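You operate a simulated robot arm through the tools that you are given. There is no shell and no other tool.

You are at the controls of a simulated robot arm. One attempt, no reset.

TASK
Couple the hose, start the vacuum and plug the open port so that the keyboard is held.
Fine: the vacuum gauge ends in its green band and the platen pushed in. Hands and the tools they hold stay out from under the raised head.
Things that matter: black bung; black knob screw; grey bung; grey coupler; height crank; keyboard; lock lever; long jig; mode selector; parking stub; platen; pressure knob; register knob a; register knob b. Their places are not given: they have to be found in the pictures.

It is judged by the outcome, as a careful person would: the job done as asked, and still so three seconds after it is handed in. It fails if anything else is knocked over, pushed out of place, dropped, spilled or broken.

THE ROBOT
A 6-joint arm with a two-finger gripper, fixed in place. Base frame: the origin is at the foot of the arm, x ahead of it, y to its left, z up; the work surface is at about z = 0.85. Units: m, rad, N and s.
Its first joint turns from -2.897 to 2.897 rad. Payload 3.43 kg.
The TCP is the grasp point between the finger pads, 0.02 m short of the fingertips. In the tool frame z runs along the fingers and y along their closing line. The gripper opens to 0.19 m. The gripper's body begins 0.248 m behind the TCP.
Orientation is told as [roll, pitch, yaw] about the base's x, y, z axes, in that order, counted from this pose: with the fingers straight down and closing along the base's y, the tool's x points along the base's -x, its y along +y and its z along -z.

THE INTERFACE
- The arm moves only by the tool apply_moves. Its arguments are lists of equal length, an entry for each row: "dp": the shift along the tool's x, y, z in m, a list of three; "delta_rot": the turn, a rotation vector about the tool's x, y, z in rad, a list of three. In form: {"dp": [[tx, ty, tz], ...], "delta_rot": [[wx, wy, wz], ...]}. A call has 1 to 20 rows; each row shifts and turns the commanded pose from where the row before left it, along the tool's axes as they then stand. "grip" is the finger opening in m, from 0 to 0.19, set as the call begins (left out, the last holds). Rows are played at 5 a second. More than 0.05 m and 0.15 rad between two rows, or a gripper value outside its range, and nothing of the call is played. Where a pose cannot be reached the arm comes as near as it can. A force on the tool above 70 N (or 10 N above the force at the start of the call, whichever is more), or a blocked arm, ends the call early, and 0.2 s more pass. The fingers move at their own pace (about 0.153 m/s each) and stop on an object; they squeeze with about 28 N. The grip force told is the motor's: it shows also when the fingers shut on nothing. Time passes only in rows, and 0.2 s behind the last, so rows that do not move let the fingers close. The reply holds the time, the measured pose of the TCP, the force on the tool along the base axes, the opening and the grip force, in the units named above and with some noise, with the torque about the TCP (base axes, N m) and any sound that the robot's microphone picked up, and new pictures: "views" is both (left out), scene, wrist or none.
- Cameras (640 x 400 px; columns grow to the right, rows downward): "scene" is fixed at [0.4006, -0.4996, 1.2846]; the picture's right is [0.57, -0.82, 0.00], its down [-0.70, -0.48, -0.53] and it looks along [0.44, 0.30, -0.85] (base axes); focal length 214 px, centre (320, 200). "wrist" rides on the gripper at [0.07, -0.008, -0.288] in the tool frame; the picture's right is [0.12, 0.99, 0.00], its down [-0.96, 0.11, -0.25] and it looks along [-0.24, 0.03, 0.97] (tool axes); focal length 261 px, centre (320, 200).
- lift_body(by): slides the trunk up (or, below 0, down) by that many m; the arm rides with it, the base frame stays. It gives what a move gives, with no picture.
- point_at(camera, pixels): there is no depth. For up to 12 entries [column, row, z] of the newest picture of that camera ("zoom" is the newest enlarged one), the place [x, y] in the base frame at which the ray of that pixel passes the height z, good to about 0.002 m. The clock stands still meanwhile.
- enlarge(camera, box): a new picture of the part [left, top, right, bottom] of that camera's present view, enlarged. The clock stands still meanwhile.
- sign_off(): hands the job in; it is judged then, once.

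Unless the task says otherwise, let go and move clear before handing in.

The tools are called after ">>>" as a command line: name --argument value ..., lists and objects as JSON in quotes. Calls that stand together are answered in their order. apply_moves: Moves the arm, as the interface text tells. Its arguments: {"type":"object","properties":{"dp":{"type":"array"},"delta_rot":{"type":"array"},"grip":{"type":"number"},"views":{"type":"string","enum":["both","scene","wrist","none"]}},"required":["dp","delta_rot"]} The other tools are called the same way: lift_body (by) slides the trunk up or down; point_at (camera, pixels) gives the place at which the rays of pixels pass given heights; enlarge (camera, box) takes an enlarged picture of a part of a camera's view; sign_off () hands the job in.

At the start:

```text
time: 0.0
position: [0.7085, 0.0295, 1.0799]
orientation: [0.001, 0.0, -0.001]
ft_force: [0.1, -0.3, 0.5]
moment: [-0.02, 0.04, 0.02]
gripper_width: 0.1901
grip_force: 0.0
trunk travel left (down, up): [-0.275, 0.165]
```

scene: 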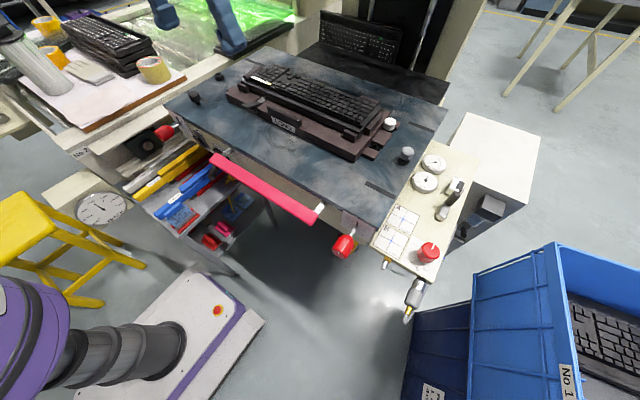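
wrist: 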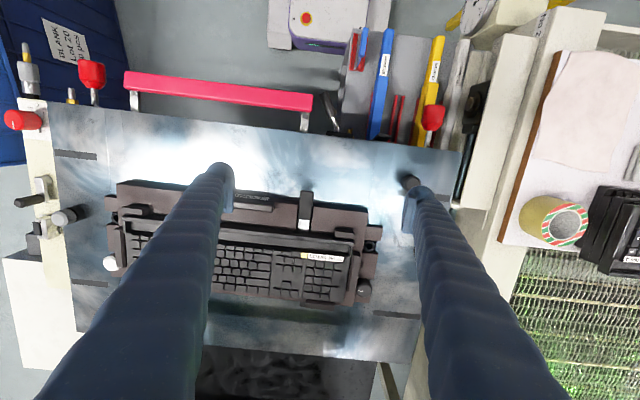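

The pictures show a platen with a keyboard in a jig, a control panel at right (scene ~430,210) and a coupler hanging at (412,295). I'll enlarge several regions to identify the parts.

>>> enlarge --camera "scene" --box '[340, 130, 500, 330]'

>>> enlarge --camera "scene" --box '[160, 40, 460, 240]'

>>> enlarge --camera "wrist" --box '[0, 40, 160, 280]'

>>> enlarge --camera "wrist" --box '[80, 150, 420, 330]'

>>> enlarge --camera "scene" --box '[60, 90, 260, 270]'

```text
2.00 times, centred on (420, 230) of scene
```

zoom: 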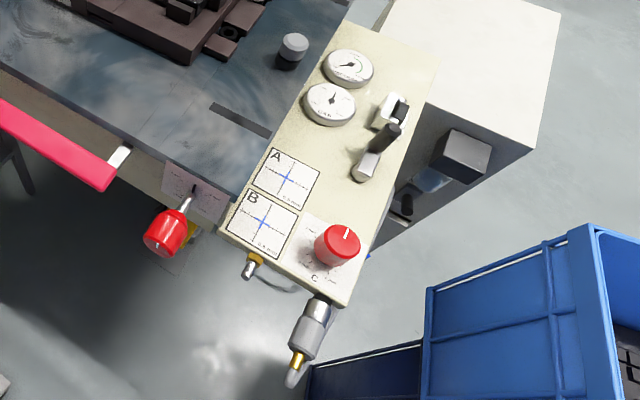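

```text
2.00 times, centred on (310, 140) of scene
```

zoom: 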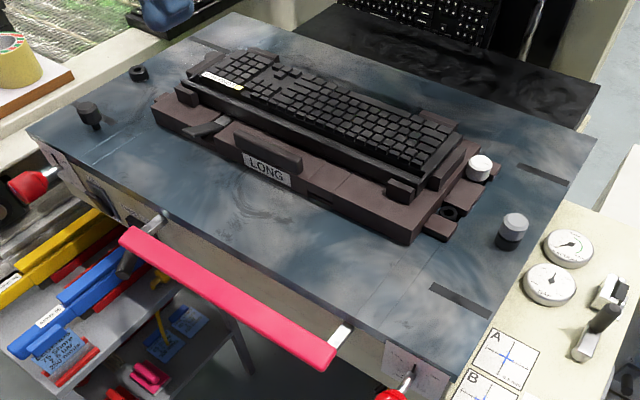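

```text
1.67 times, centred on (80, 160) of wrist
```

zoom: 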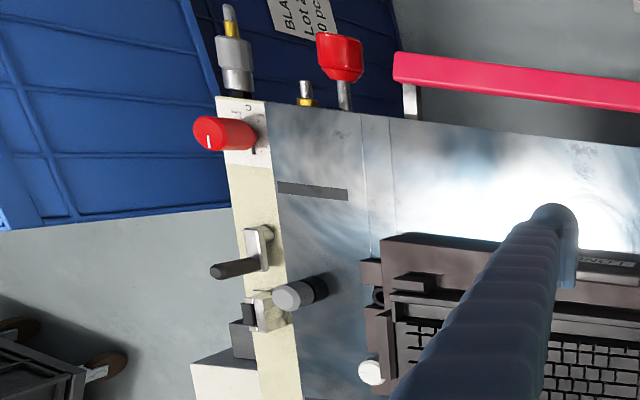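

```text
1.88 times, centred on (250, 240) of wrist
```

zoom: 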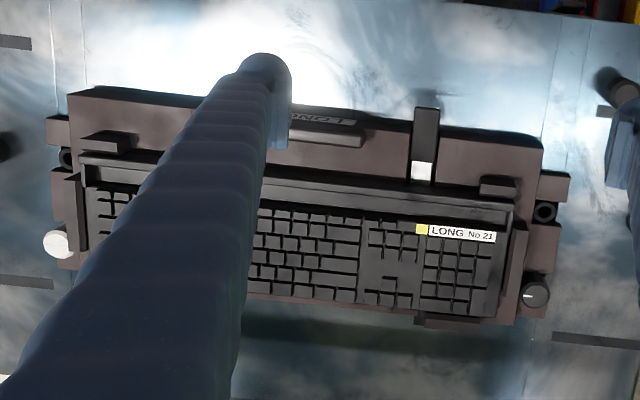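

```text
2.22 times, centred on (160, 180) of scene
```

zoom: 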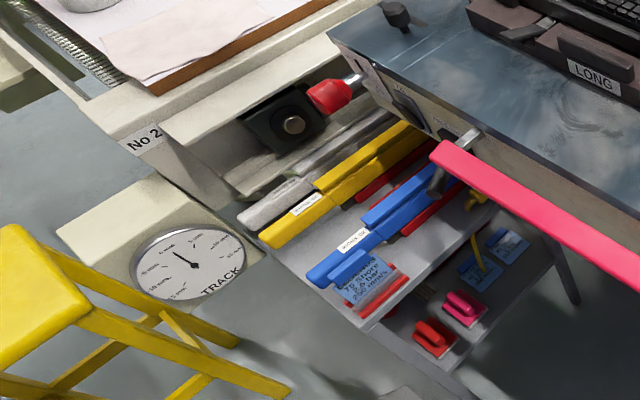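

The jig has ports at both ends (scene ~ (376,148)), and bungs sit at (195,97) and (407,153). I'll get base coordinates for key pixels at assumed heights.

>>> point_at --camera "scene" --pixels '[[407, 155, 0.88], [195, 97, 0.88], [390, 124, 0.92], [384, 150, 0.88], [428, 252, 0.9], [448, 198, 0.9], [412, 292, 0.85], [345, 243, 0.83], [387, 263, 0.83], [219, 76, 0.86], [166, 132, 0.8], [265, 190, 0.8]]'

>>> enlarge --camera "scene" --box '[390, 140, 480, 210]'

>>> enlarge --camera "scene" --box '[360, 100, 430, 170]'

>>> enlarge --camera "scene" --box '[180, 60, 280, 130]'

>>> enlarge --camera "scene" --box '[320, 200, 450, 330]'

>>> enlarge --camera "scene" --box '[60, 0, 460, 100]'

```text
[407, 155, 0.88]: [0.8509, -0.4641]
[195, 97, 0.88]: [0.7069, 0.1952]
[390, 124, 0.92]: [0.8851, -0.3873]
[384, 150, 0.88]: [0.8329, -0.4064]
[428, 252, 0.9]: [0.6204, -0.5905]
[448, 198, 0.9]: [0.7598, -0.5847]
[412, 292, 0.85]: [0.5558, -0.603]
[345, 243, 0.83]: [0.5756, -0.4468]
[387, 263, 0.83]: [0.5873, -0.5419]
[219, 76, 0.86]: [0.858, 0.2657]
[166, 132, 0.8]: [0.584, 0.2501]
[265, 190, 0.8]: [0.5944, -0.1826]
```

```text
5.71 times, centred on (435, 175) of scene
```

zoom: 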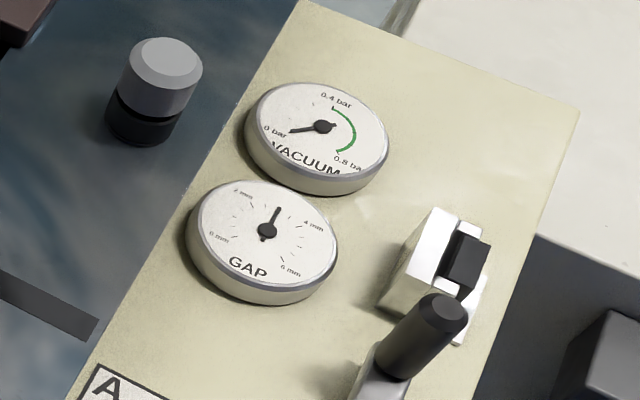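

```text
5.71 times, centred on (395, 135) of scene
```

zoom: 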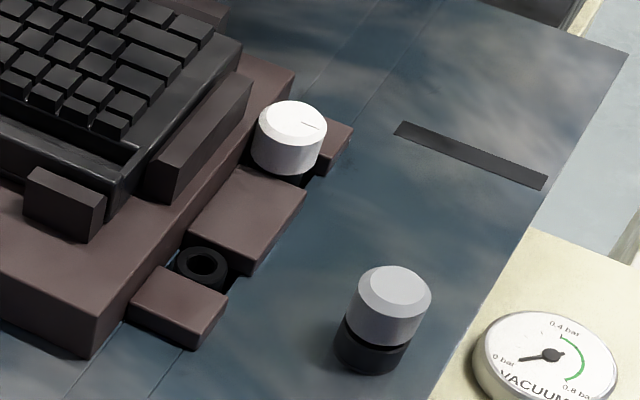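

```text
5.71 times, centred on (230, 95) of scene
```

zoom: 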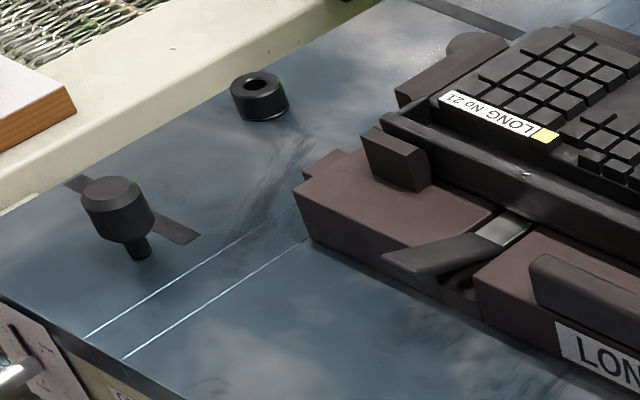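

```text
3.08 times, centred on (385, 265) of scene
```

zoom: 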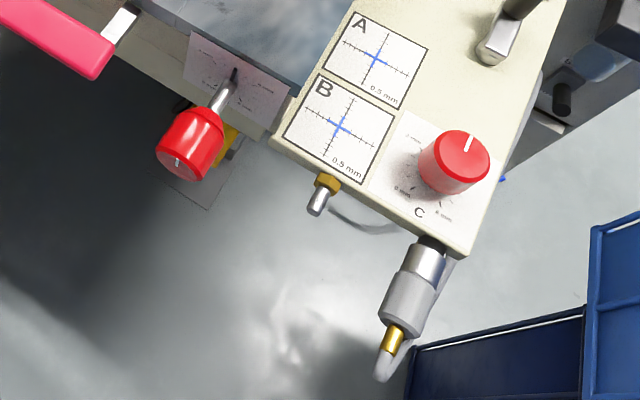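

```text
1.60 times, centred on (260, 50) of scene
```

zoom: 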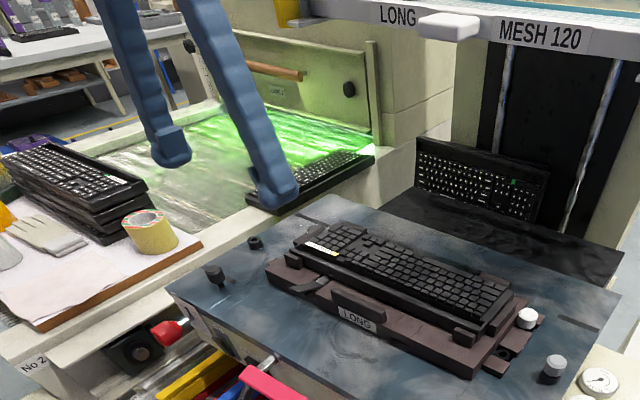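

The VACUUM gauge (scene ~(443,165)) reads 0 with a green arc from 0.4–0.8; grey bung appears to sit in a ring at (407,153) and an identical open ring is at (219,76). I'll move the wrist camera over the right side to look closer.

>>> apply_moves --dp '[[0.005, -0.045, 0], [0.005, -0.045, 0], [0.005, -0.045, 0], [0.005, -0.045, 0], [0.005, -0.045, 0], [0.005, -0.045, 0], [0.005, -0.045, 0], [0.005, -0.045, 0], [0.005, -0.045, 0], [0.005, -0.045, 0]]' --delta_rot '[[0, 0, 0], [0, 0, 0], [0, 0, 0], [0, 0, 0], [0, 0, 0], [0, 0, 0], [0, 0, 0], [0, 0, 0], [0, 0, 0], [0, 0, 0]]'

```text
time: 2.2
position: [0.6578, -0.4219, 1.0812]
orientation: [0.0, 0.001, -0.001]
ft_force: [-0.1, -0.8, 0.0]
moment: [0.07, -0.02, 0.0]
gripper_width: 0.1899
grip_force: 0.0
trunk travel left (down, up): [-0.275, 0.165]
```

scene: 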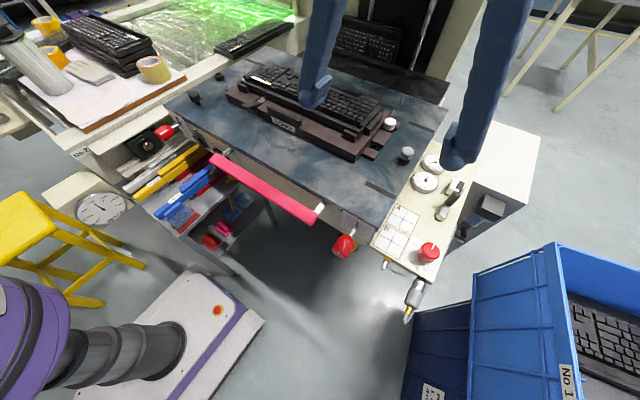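
wrist: 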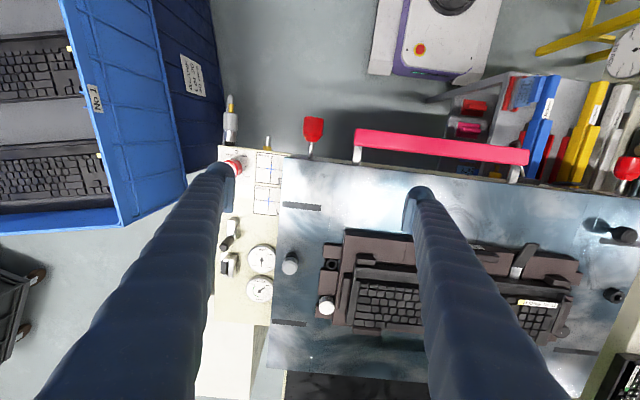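

The wrist camera now shows the panel front with coupler (230,120) and fitting (267,143). Enlarging.

>>> enlarge --camera "wrist" --box '[200, 90, 340, 180]'

>>> enlarge --camera "wrist" --box '[200, 170, 360, 320]'

>>> enlarge --camera "wrist" --box '[500, 200, 640, 350]'

>>> enlarge --camera "wrist" --box '[300, 220, 440, 340]'

>>> enlarge --camera "scene" --box '[420, 170, 520, 260]'

```text
4.44 times, centred on (270, 135) of wrist
```

zoom: 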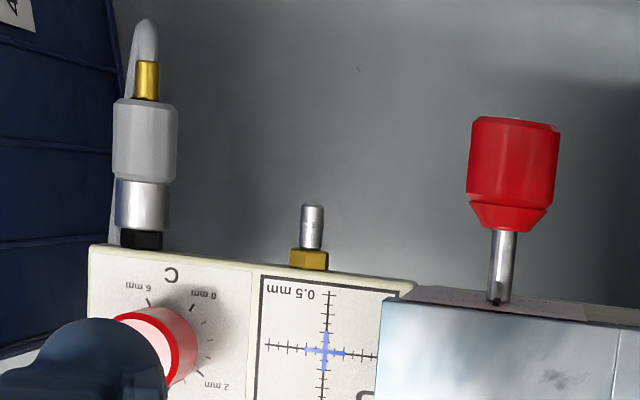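

```text
2.67 times, centred on (280, 245) of wrist
```

zoom: 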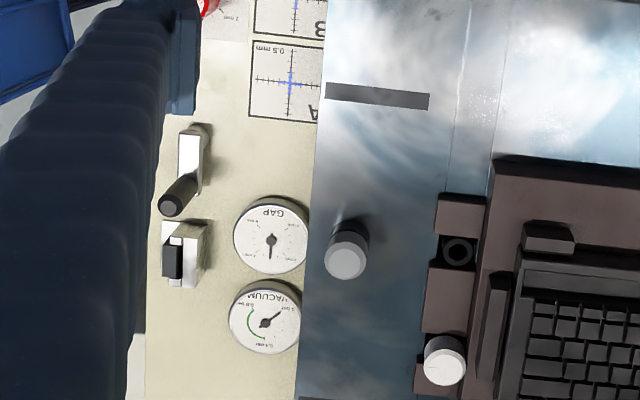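

```text
2.67 times, centred on (570, 275) of wrist
```

zoom: 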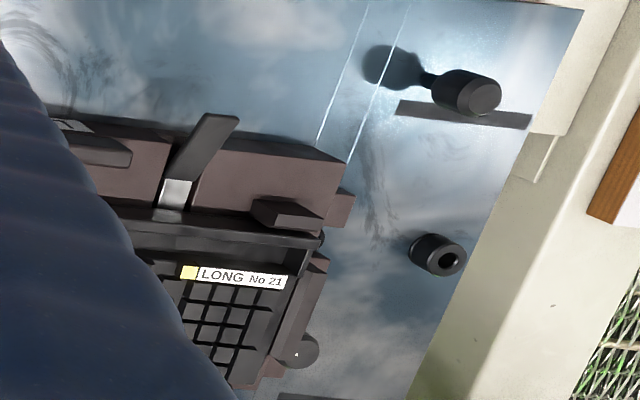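

```text
3.33 times, centred on (370, 280) of wrist
```

zoom: 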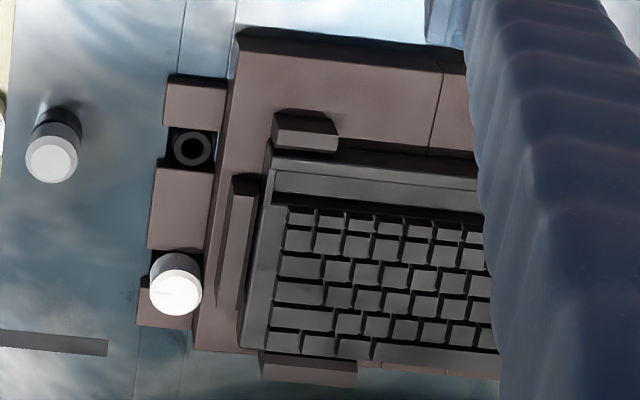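

```text
4.44 times, centred on (470, 215) of scene
```

zoom: 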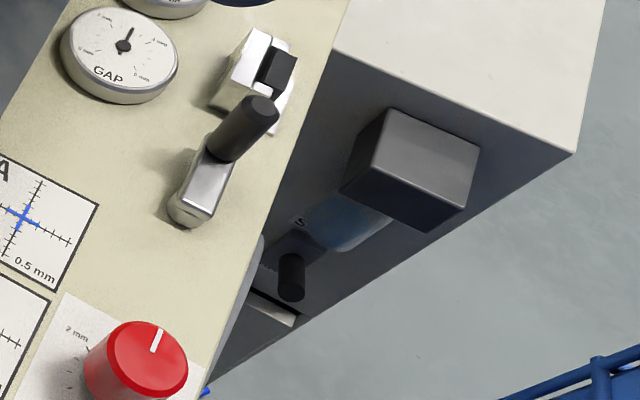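

Fine detail is needed on the rings and bungs; I'll enlarge tightly around the grey bung (290,263), jig notch (330,262), black bung (620,233) and left ring (612,295).

>>> enlarge --camera "wrist" --box '[275, 240, 345, 320]'

>>> enlarge --camera "wrist" --box '[540, 210, 640, 310]'

>>> enlarge --camera "wrist" --box '[210, 210, 280, 310]'

>>> enlarge --camera "scene" --box '[120, 110, 200, 180]'

>>> enlarge --camera "scene" --box '[180, 120, 400, 270]'

```text
5.00 times, centred on (310, 280) of wrist
```

zoom: 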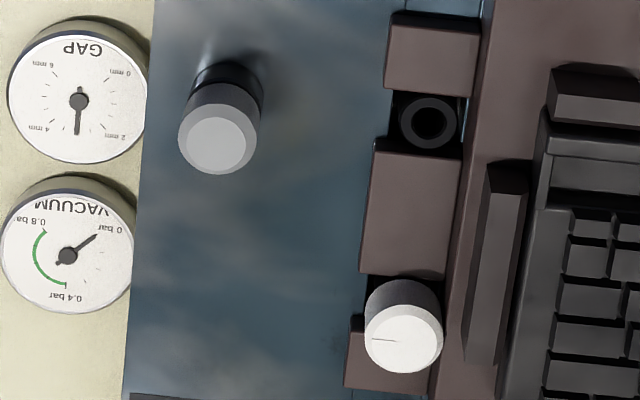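

```text
4.00 times, centred on (590, 260) of wrist
```

zoom: 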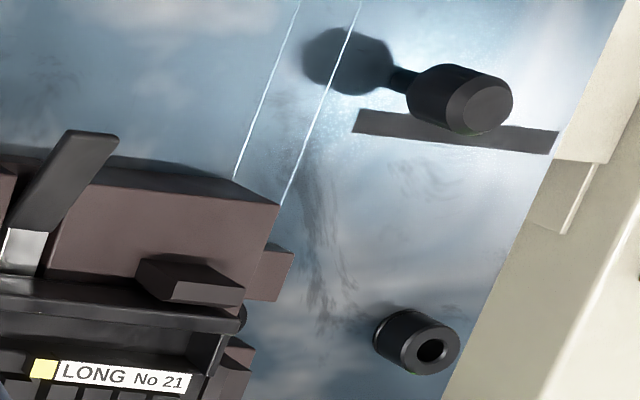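

```text
4.00 times, centred on (245, 260) of wrist
```

zoom: 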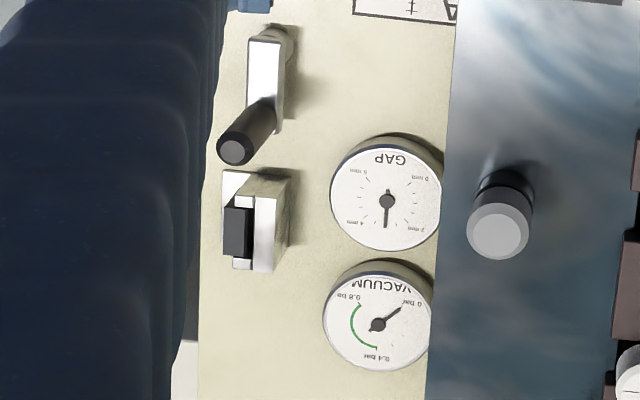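

```text
5.71 times, centred on (160, 145) of scene
```

zoom: 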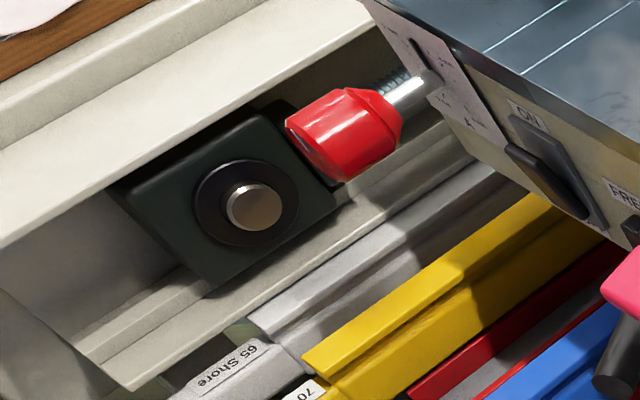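

```text
2.67 times, centred on (290, 195) of scene
```

zoom: 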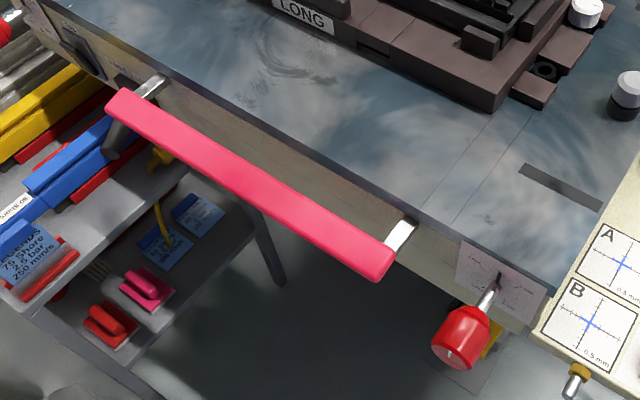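

The front face at the left shows an "ON" switch and a "FREE" label near (205,140). Enlarging that.

>>> enlarge --camera "scene" --box '[170, 110, 240, 180]'

>>> enlarge --camera "scene" --box '[195, 130, 235, 170]'

>>> enlarge --camera "scene" --box '[60, 180, 140, 250]'

>>> enlarge --camera "scene" --box '[430, 180, 510, 250]'

>>> enlarge --camera "scene" --box '[160, 80, 240, 150]'

```text
5.71 times, centred on (205, 145) of scene
```

zoom: 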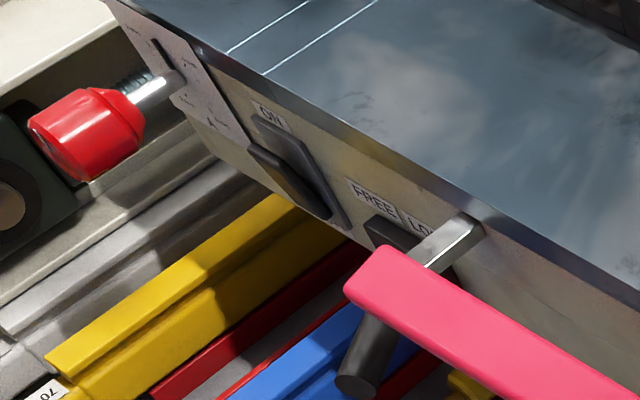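

```text
10.00 times, centred on (215, 150) of scene
```

zoom: 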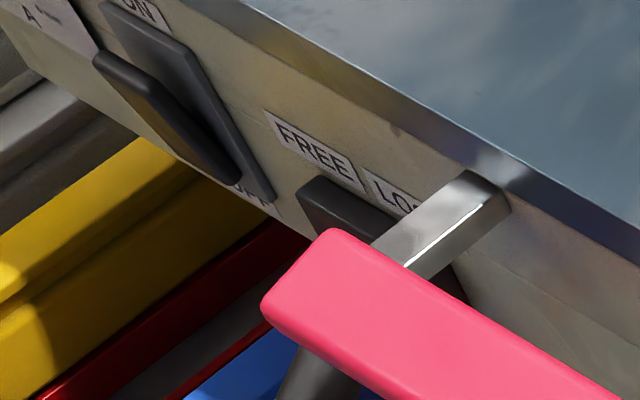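

```text
5.71 times, centred on (100, 215) of scene
```

zoom: 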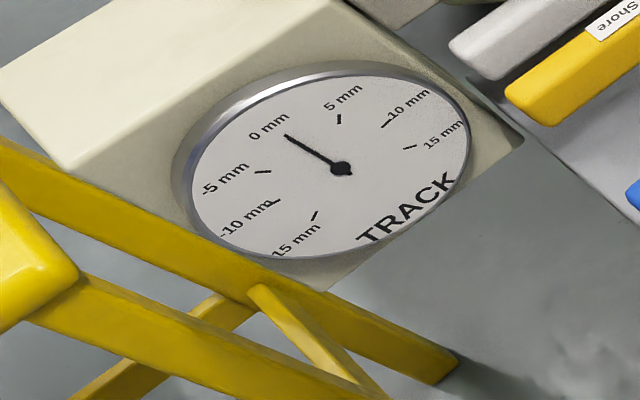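

```text
5.71 times, centred on (470, 215) of scene
```

zoom: 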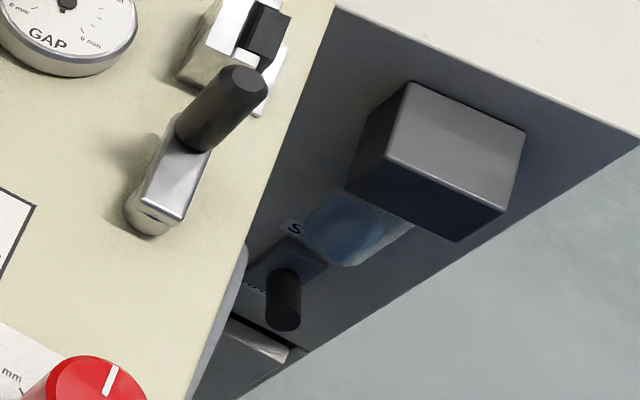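

```text
5.71 times, centred on (200, 115) of scene
```

zoom: 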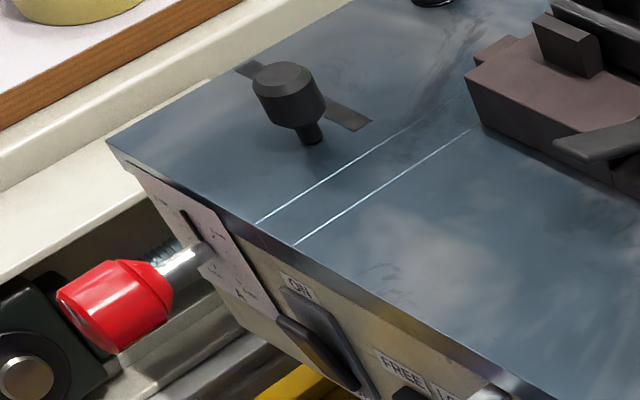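

The front face has an ON/OFF rocker, a FREE/LOCK lever, and there's a side box with a black peg control at scene (465,215). I'll tilt the wrist camera forward to inspect the right side box and the panel front.

>>> apply_moves --dp '[[0.02, -0.025, -0.01], [0.02, -0.025, -0.01], [0.02, -0.025, 0], [0, -0.025, 0], [0, -0.025, 0], [0, -0.025, 0]]' --delta_rot '[[0, -0.13, 0], [0, -0.13, 0], [0, -0.13, 0], [0, -0.13, 0], [0, -0.13, 0], [0, -0.13, 0]]'

```text
time: 3.6
position: [0.5965, -0.5717, 1.0955]
orientation: [0.002, -0.782, -0.003]
ft_force: [-0.7, -0.4, 0.3]
moment: [0.0, -0.04, 0.01]
gripper_width: 0.1901
grip_force: 0.1
trunk travel left (down, up): [-0.275, 0.165]
```

scene: 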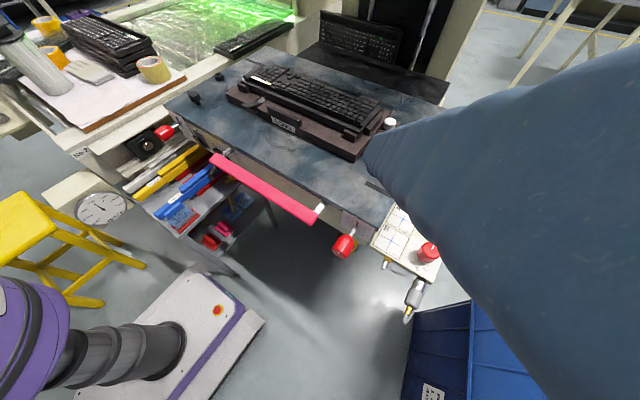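
wrist: 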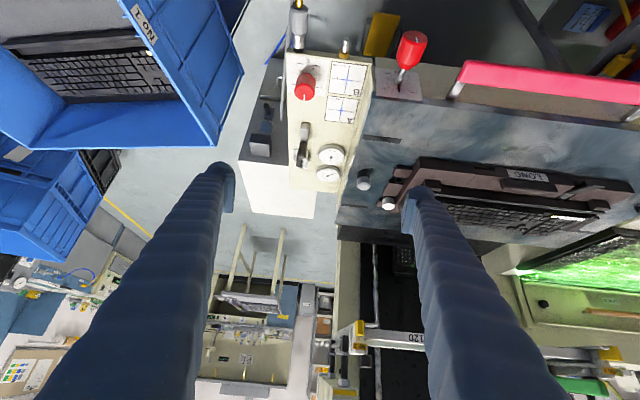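

Now the side box (265,110) and panel front (330,80) are visible upside-down. Enlarging.

>>> enlarge --camera "wrist" --box '[235, 60, 305, 180]'

>>> enlarge --camera "wrist" --box '[270, 0, 440, 110]'

>>> enlarge --camera "wrist" --box '[350, 130, 450, 230]'

>>> enlarge --camera "wrist" --box '[320, 220, 640, 400]'

>>> enlarge --camera "wrist" --box '[290, 110, 370, 200]'

```text
3.33 times, centred on (270, 120) of wrist
```

zoom: 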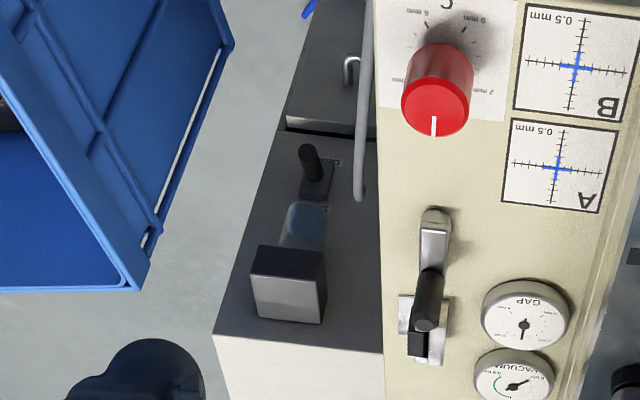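

```text
3.64 times, centred on (355, 55) of wrist
```

zoom: 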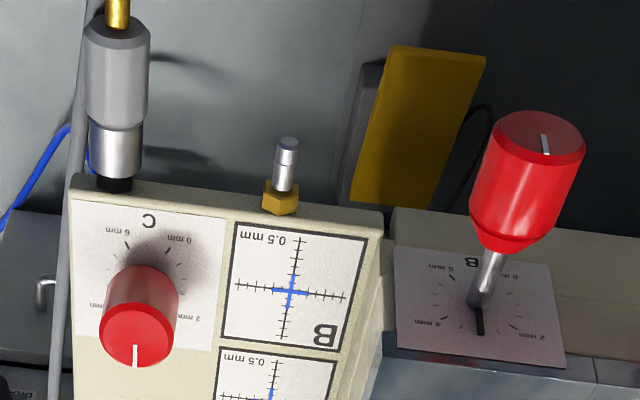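

```text
4.00 times, centred on (400, 180) of wrist
```

zoom: 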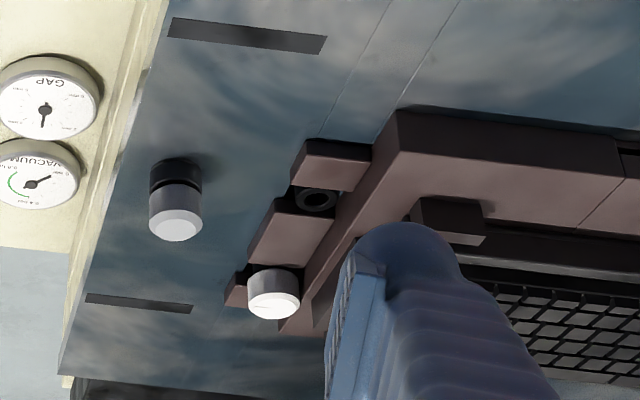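

```text
2.00 times, centred on (480, 310) of wrist
```

zoom: 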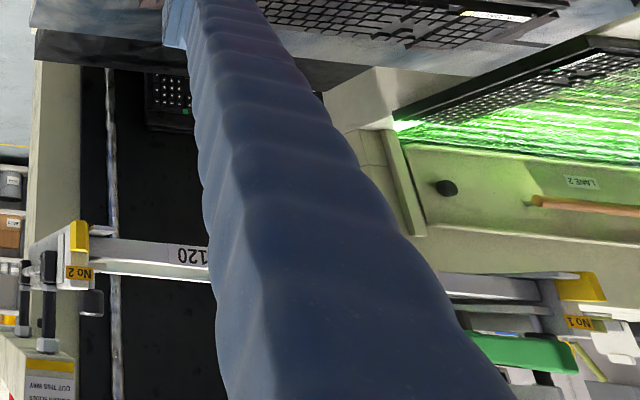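

```text
4.44 times, centred on (330, 155) of wrist
```

zoom: 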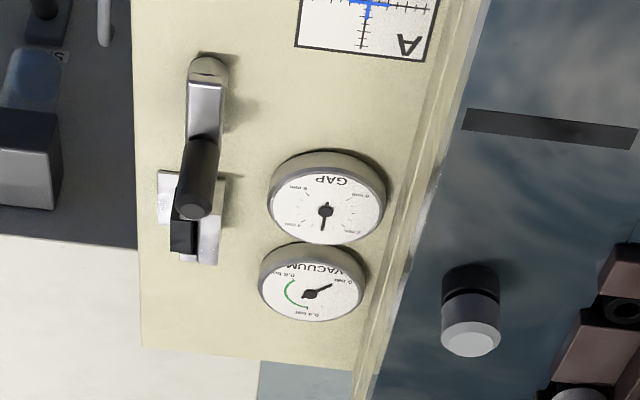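

A selector with labels on the side box is at wrist (267,108). Zooming on labels.

>>> enlarge --camera "wrist" --box '[250, 90, 295, 160]'

>>> enlarge --camera "wrist" --box '[258, 95, 288, 135]'

>>> enlarge --camera "wrist" --box '[300, 130, 330, 180]'

>>> enlarge --camera "wrist" --box '[280, 0, 320, 50]'

```text
5.71 times, centred on (272, 125) of wrist
```

zoom: 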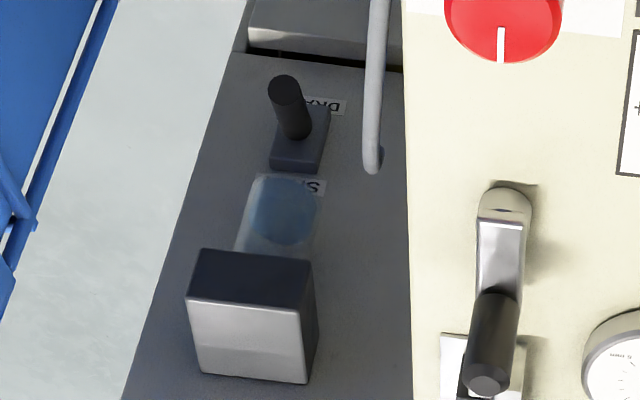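

```text
10.00 times, centred on (273, 115) of wrist
```

zoom: 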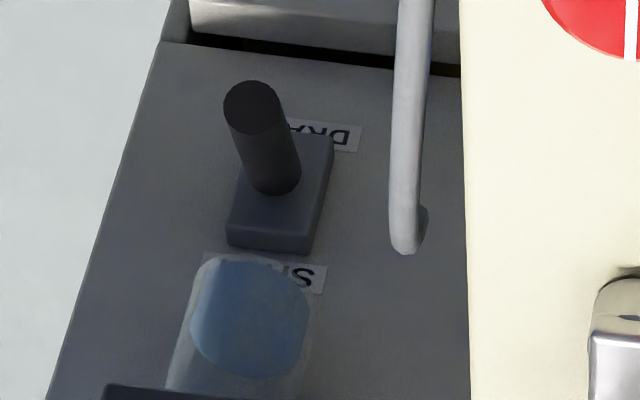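

```text
8.00 times, centred on (315, 155) of wrist
```

zoom: 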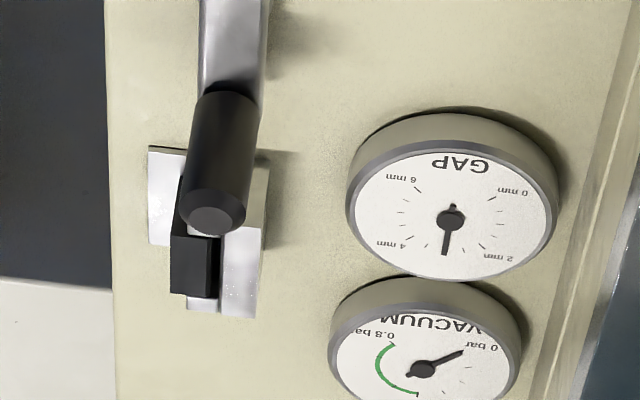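

```text
8.00 times, centred on (300, 25) of wrist
```

zoom: 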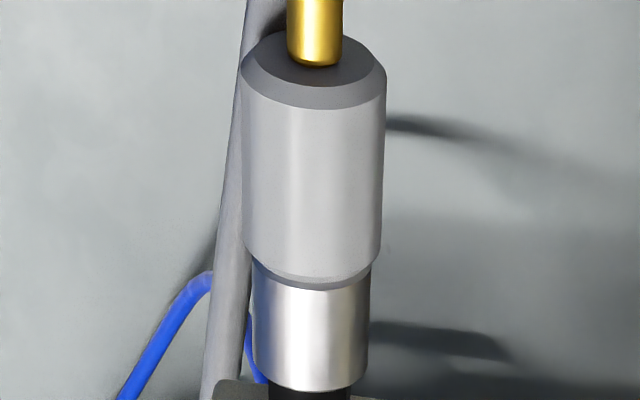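

The pump box has labels "DRA…" and "S…" partly hidden by the peg. I'll tilt more and lower to read them.

>>> apply_moves --dp '[[0.0285, -0.0225, 0.005], [0.0285, -0.0225, 0.005], [0.0285, -0.0225, 0.005], [0.0285, -0.0225, 0.005]]' --delta_rot '[[0, -0.08, 0], [0, -0.08, 0], [0, -0.08, 0], [0, -0.08, 0]]' --views "wrist"

```text
time: 4.6
position: [0.5399, -0.6628, 0.9927]
orientation: [-0.002, -1.101, -0.001]
ft_force: [-0.8, 0.8, 0.8]
moment: [0.01, 0.01, 0.02]
gripper_width: 0.1901
grip_force: 0.1
trunk travel left (down, up): [-0.275, 0.165]
```

wrist: 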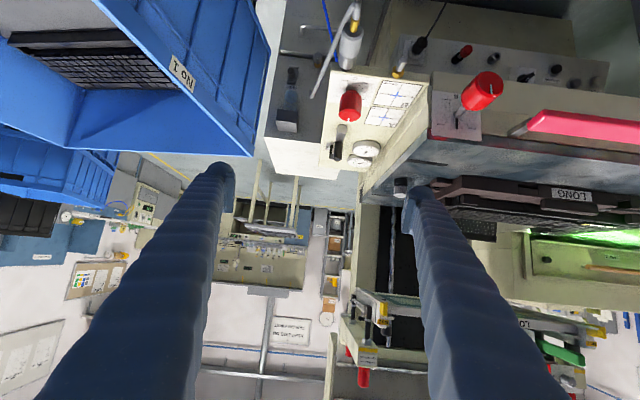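

>>> enlarge --camera "wrist" --box '[260, 40, 330, 150]'

>>> enlarge --camera "wrist" --box '[380, 0, 640, 140]'

>>> enlarge --camera "wrist" --box '[270, 60, 310, 110]'

>>> enlarge --camera "wrist" --box '[310, 130, 420, 230]'

>>> enlarge --camera "wrist" --box '[300, 0, 500, 140]'

```text
3.64 times, centred on (295, 95) of wrist
```

zoom: 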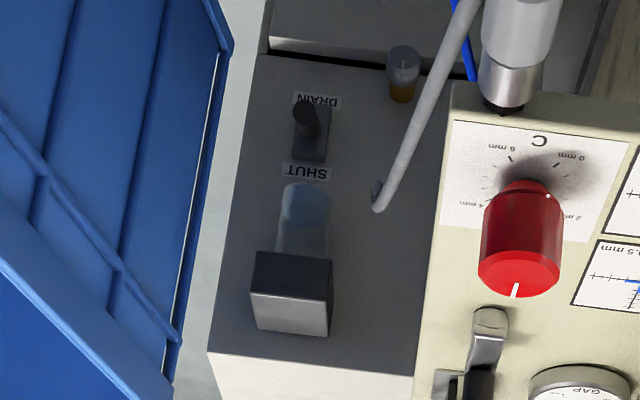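

```text
2.46 times, centred on (510, 70) of wrist
```

zoom: 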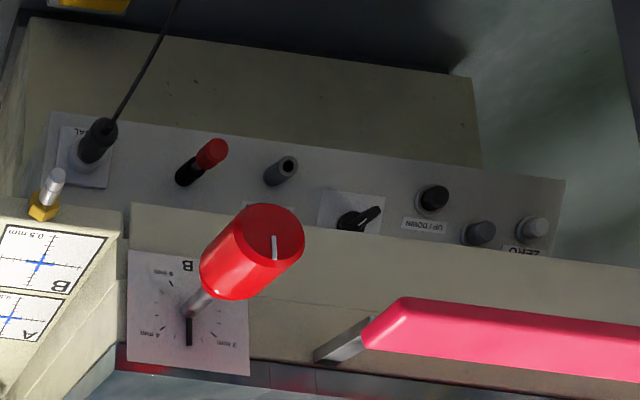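

```text
8.00 times, centred on (290, 85) of wrist
```

zoom: 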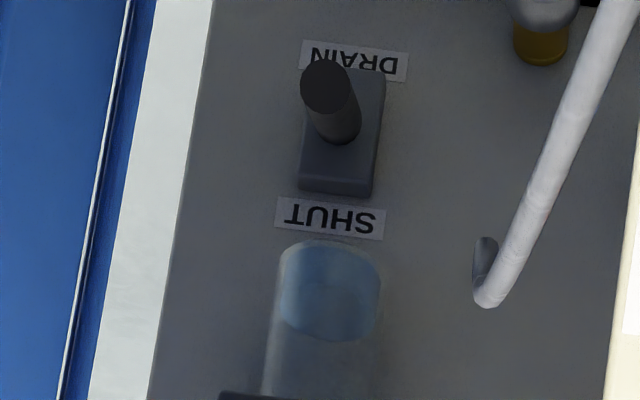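

```text
4.00 times, centred on (365, 180) of wrist
```

zoom: 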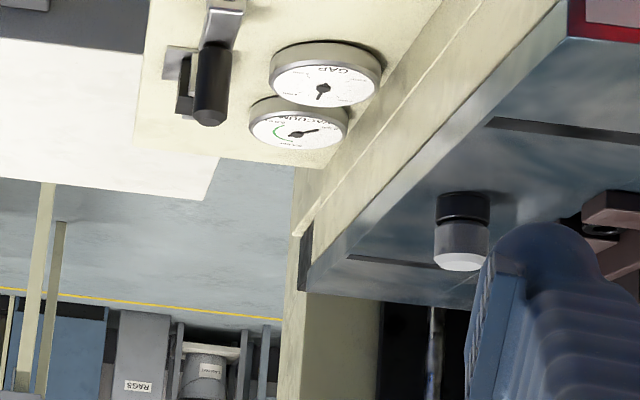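

```text
2.86 times, centred on (400, 70) of wrist
```

zoom: 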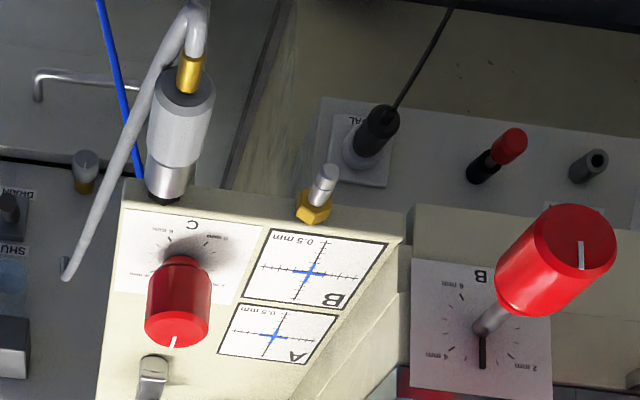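

The pump box has a DRAIN/SHUT trap valve, and there's a lower control panel under the table at wrist (500,60) with PEDAL, UP/DOWN, ZERO and a pointer selector. I'll move toward the center for a frontal look.

>>> apply_moves --dp '[[0.0045, 0.041, -0.0044], [0.0045, 0.041, -0.0044], [0.0045, 0.041, -0.0044], [0.0045, 0.041, -0.0044], [0.0045, 0.041, -0.0044], [0.0045, 0.041, -0.0044], [0.0045, 0.041, -0.0044], [0.0045, 0.041, -0.0044], [0.0045, 0.041, -0.0044], [0.0045, 0.041, -0.0044]]' --delta_rot '[[0, 0, 0], [0, 0, 0], [0, 0, 0], [0, 0, 0], [0, 0, 0], [0, 0, 0], [0, 0, 0], [0, 0, 0], [0, 0, 0], [0, 0, 0]]'

```text
time: 6.8
position: [0.5236, -0.4201, 1.1259]
orientation: [0.039, -1.086, -0.028]
ft_force: [-0.4, -0.5, -0.5]
moment: [0.01, -0.02, 0.03]
gripper_width: 0.19
grip_force: 0.1
out of reach, approached as far as the arm can: row 3, 4, 5, 6, 7, 8, 9, 10
trunk travel left (down, up): [-0.275, 0.165]
```

scene: 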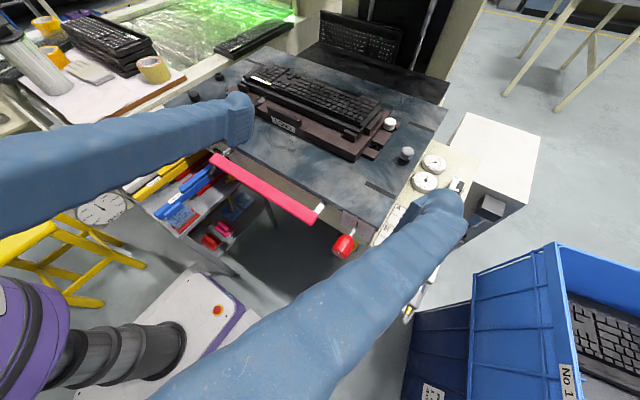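
wrist: 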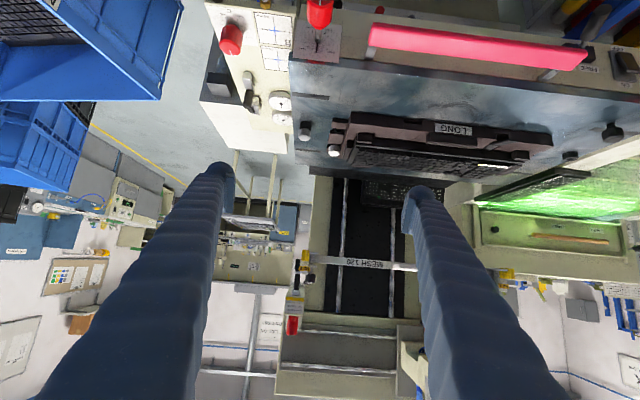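

Partly out of reach, but the view is useful. Enlarging the left-front controls (620,65) and the jig/head area.

>>> enlarge --camera "wrist" --box '[540, 20, 640, 100]'

>>> enlarge --camera "wrist" --box '[280, 90, 440, 190]'

>>> enlarge --camera "wrist" --box '[480, 90, 640, 180]'

>>> enlarge --camera "wrist" --box '[200, 0, 300, 130]'

>>> enlarge --camera "wrist" --box '[280, 180, 440, 340]'

```text
5.00 times, centred on (590, 60) of wrist
```

zoom: 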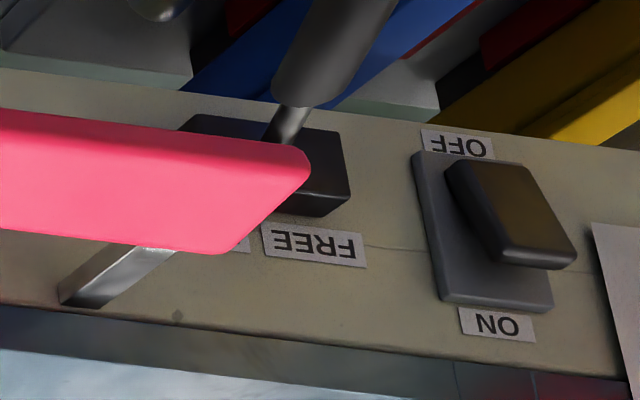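

```text
4.00 times, centred on (360, 140) of wrist
```

zoom: 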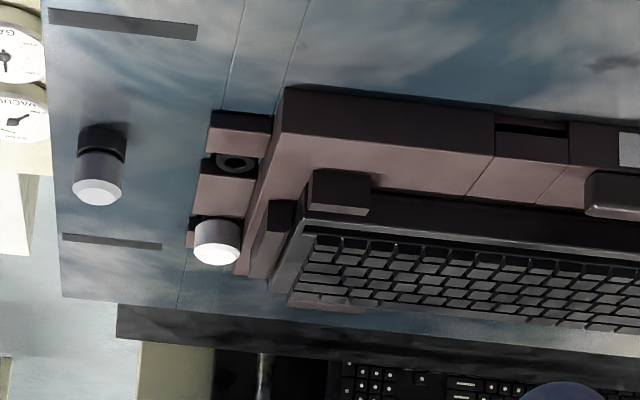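

```text
4.00 times, centred on (560, 135) of wrist
```

zoom: 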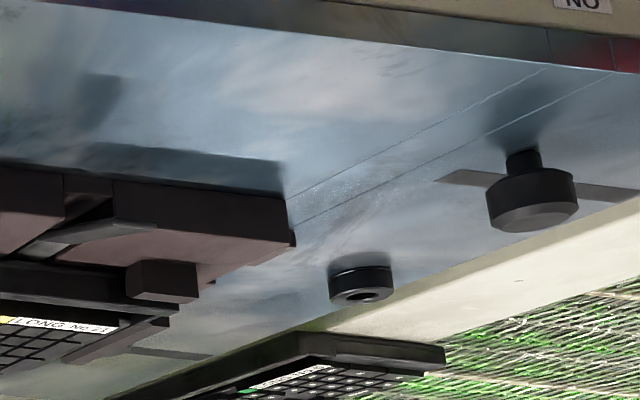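

```text
3.08 times, centred on (250, 65) of wrist
```

zoom: 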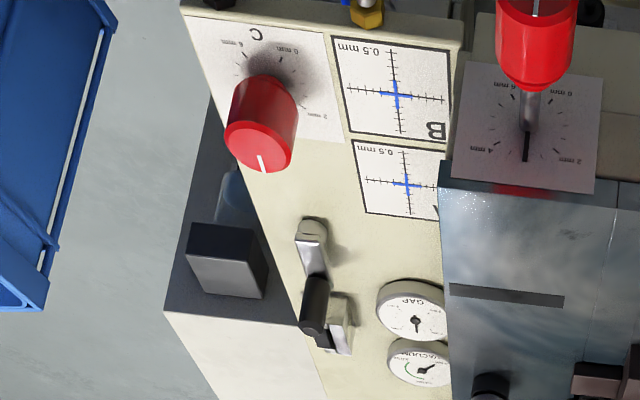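

```text
2.50 times, centred on (360, 260) of wrist
```

zoom: 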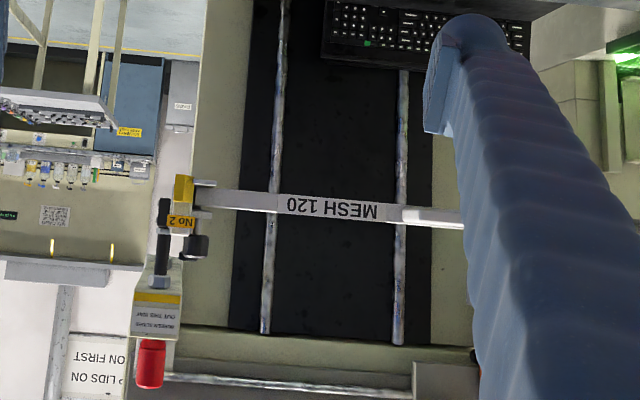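

The vacuum switch on the front face reads ON (top)/OFF with the tab at the OFF side, and lock lever appears at FREE. I'll head back right to look at a second brass fitting near the pump box.

>>> apply_moves --dp '[[0, -0.04, 0], [0, -0.04, 0], [0, -0.04, 0], [0, -0.04, 0]]' --delta_rot '[[0, 0, 0], [0, 0, 0], [0, 0, 0], [0, 0, 0]]' --views "wrist"

```text
time: 7.8
position: [0.5242, -0.5851, 1.1272]
orientation: [0.002, -1.099, -0.001]
ft_force: [-0.4, -0.3, -0.4]
moment: [0.0, -0.06, -0.01]
gripper_width: 0.19
grip_force: 0.1
trunk travel left (down, up): [-0.275, 0.165]
```

wrist: 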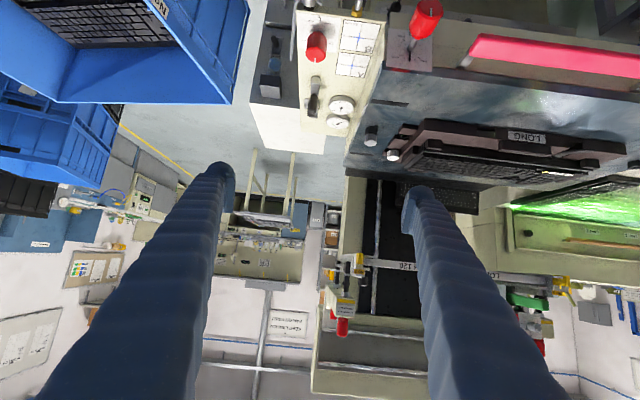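

I'll move to about (0.45,-0.62,1.0) for a view of the fittings and pump box front.

>>> apply_moves --dp '[[0.034, -0.012, -0.011], [0.034, -0.012, -0.011], [0.034, -0.012, -0.011], [0.03, 0, 0.016]]' --delta_rot '[[0, 0, 0], [0, 0, 0], [0, 0, 0], [0, 0, 0]]' --views "wrist"

```text
time: 8.8
position: [0.449, -0.6174, 1.0162]
orientation: [0.002, -1.1, 0.0]
ft_force: [0.0, -0.5, 0.1]
moment: [0.01, 0.0, -0.01]
gripper_width: 0.1899
grip_force: 0.1
trunk travel left (down, up): [-0.275, 0.165]
```

wrist: 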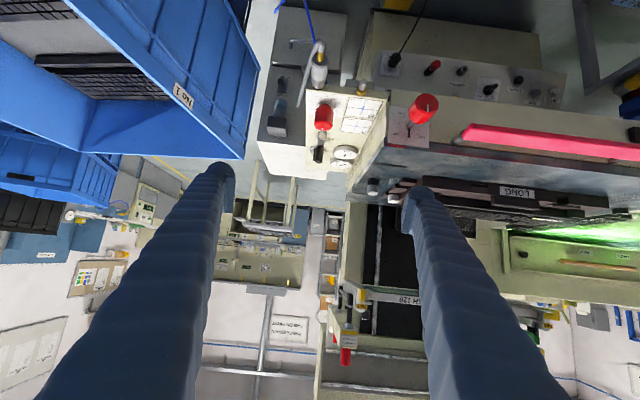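

>>> enlarge --camera "wrist" --box '[250, 30, 390, 160]'

>>> enlarge --camera "wrist" --box '[260, 60, 330, 140]'

>>> enlarge --camera "wrist" --box '[350, 10, 570, 120]'

>>> enlarge --camera "wrist" --box '[260, 0, 420, 90]'

>>> enlarge --camera "wrist" --box '[340, 150, 440, 220]'

```text
3.08 times, centred on (320, 95) of wrist
```

zoom: 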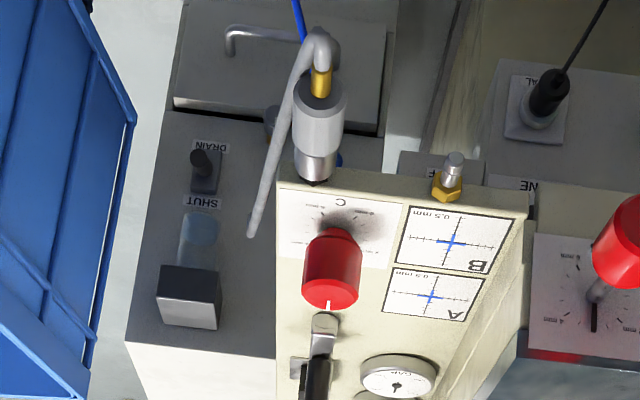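

```text
5.00 times, centred on (295, 100) of wrist
```

zoom: 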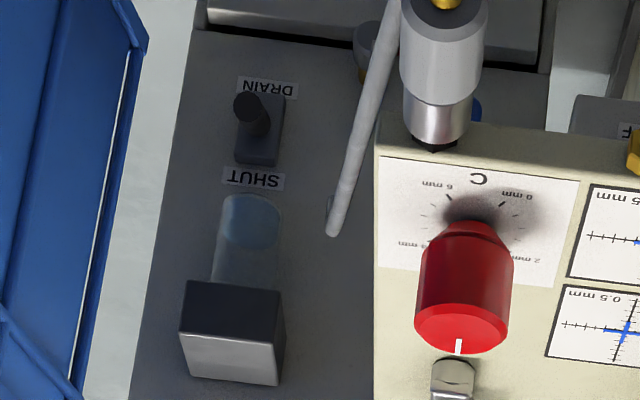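

```text
2.91 times, centred on (460, 65) of wrist
```

zoom: 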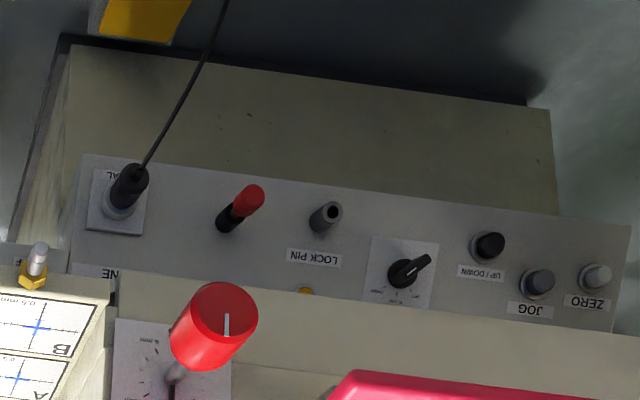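

```text
4.00 times, centred on (340, 45) of wrist
```

zoom: 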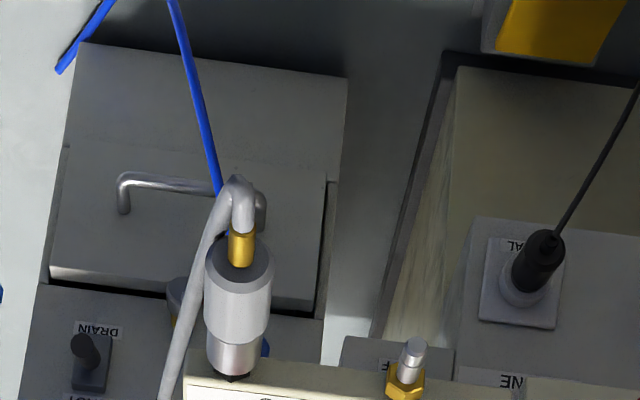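

```text
5.71 times, centred on (390, 185) of wrist
```

zoom: 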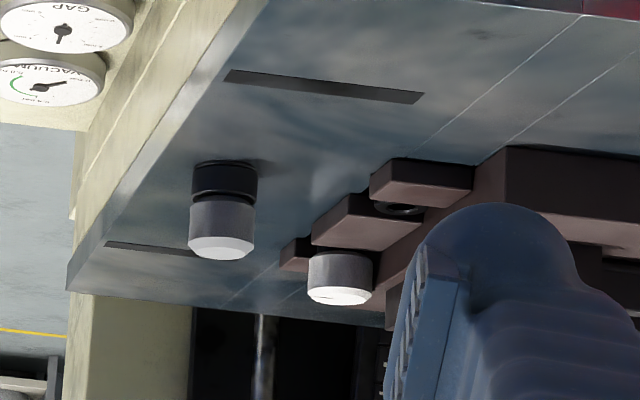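

Triangulating, the coupler body is near (0.583,-0.640,0.733) with its axis along x, and the brass/steel nipple tip is near (0.606,-0.549,0.738), beside it. I'll go back to tool-down and over the coupler for a closer look.

>>> apply_moves --dp '[[0, 0, 0], [0, 0, 0], [0, 0, 0], [0, 0, 0], [0, 0, 0], [0, 0, 0], [0, 0, 0], [0, 0, 0], [-0.04, 0, 0], [-0.04, 0, 0.02], [-0.04, 0, 0.04]]' --delta_rot '[[0, 0.1375, 0], [0, 0.1375, 0], [0, 0.1375, 0], [0, 0.1375, 0], [0, 0.1375, 0], [0, 0.1375, 0], [0, 0.1375, 0], [0, 0.1375, 0], [0, 0, 0], [0, 0, 0], [0, 0, 0]]'

```text
refused: row 11 steps farther than a row can; nothing moved
```

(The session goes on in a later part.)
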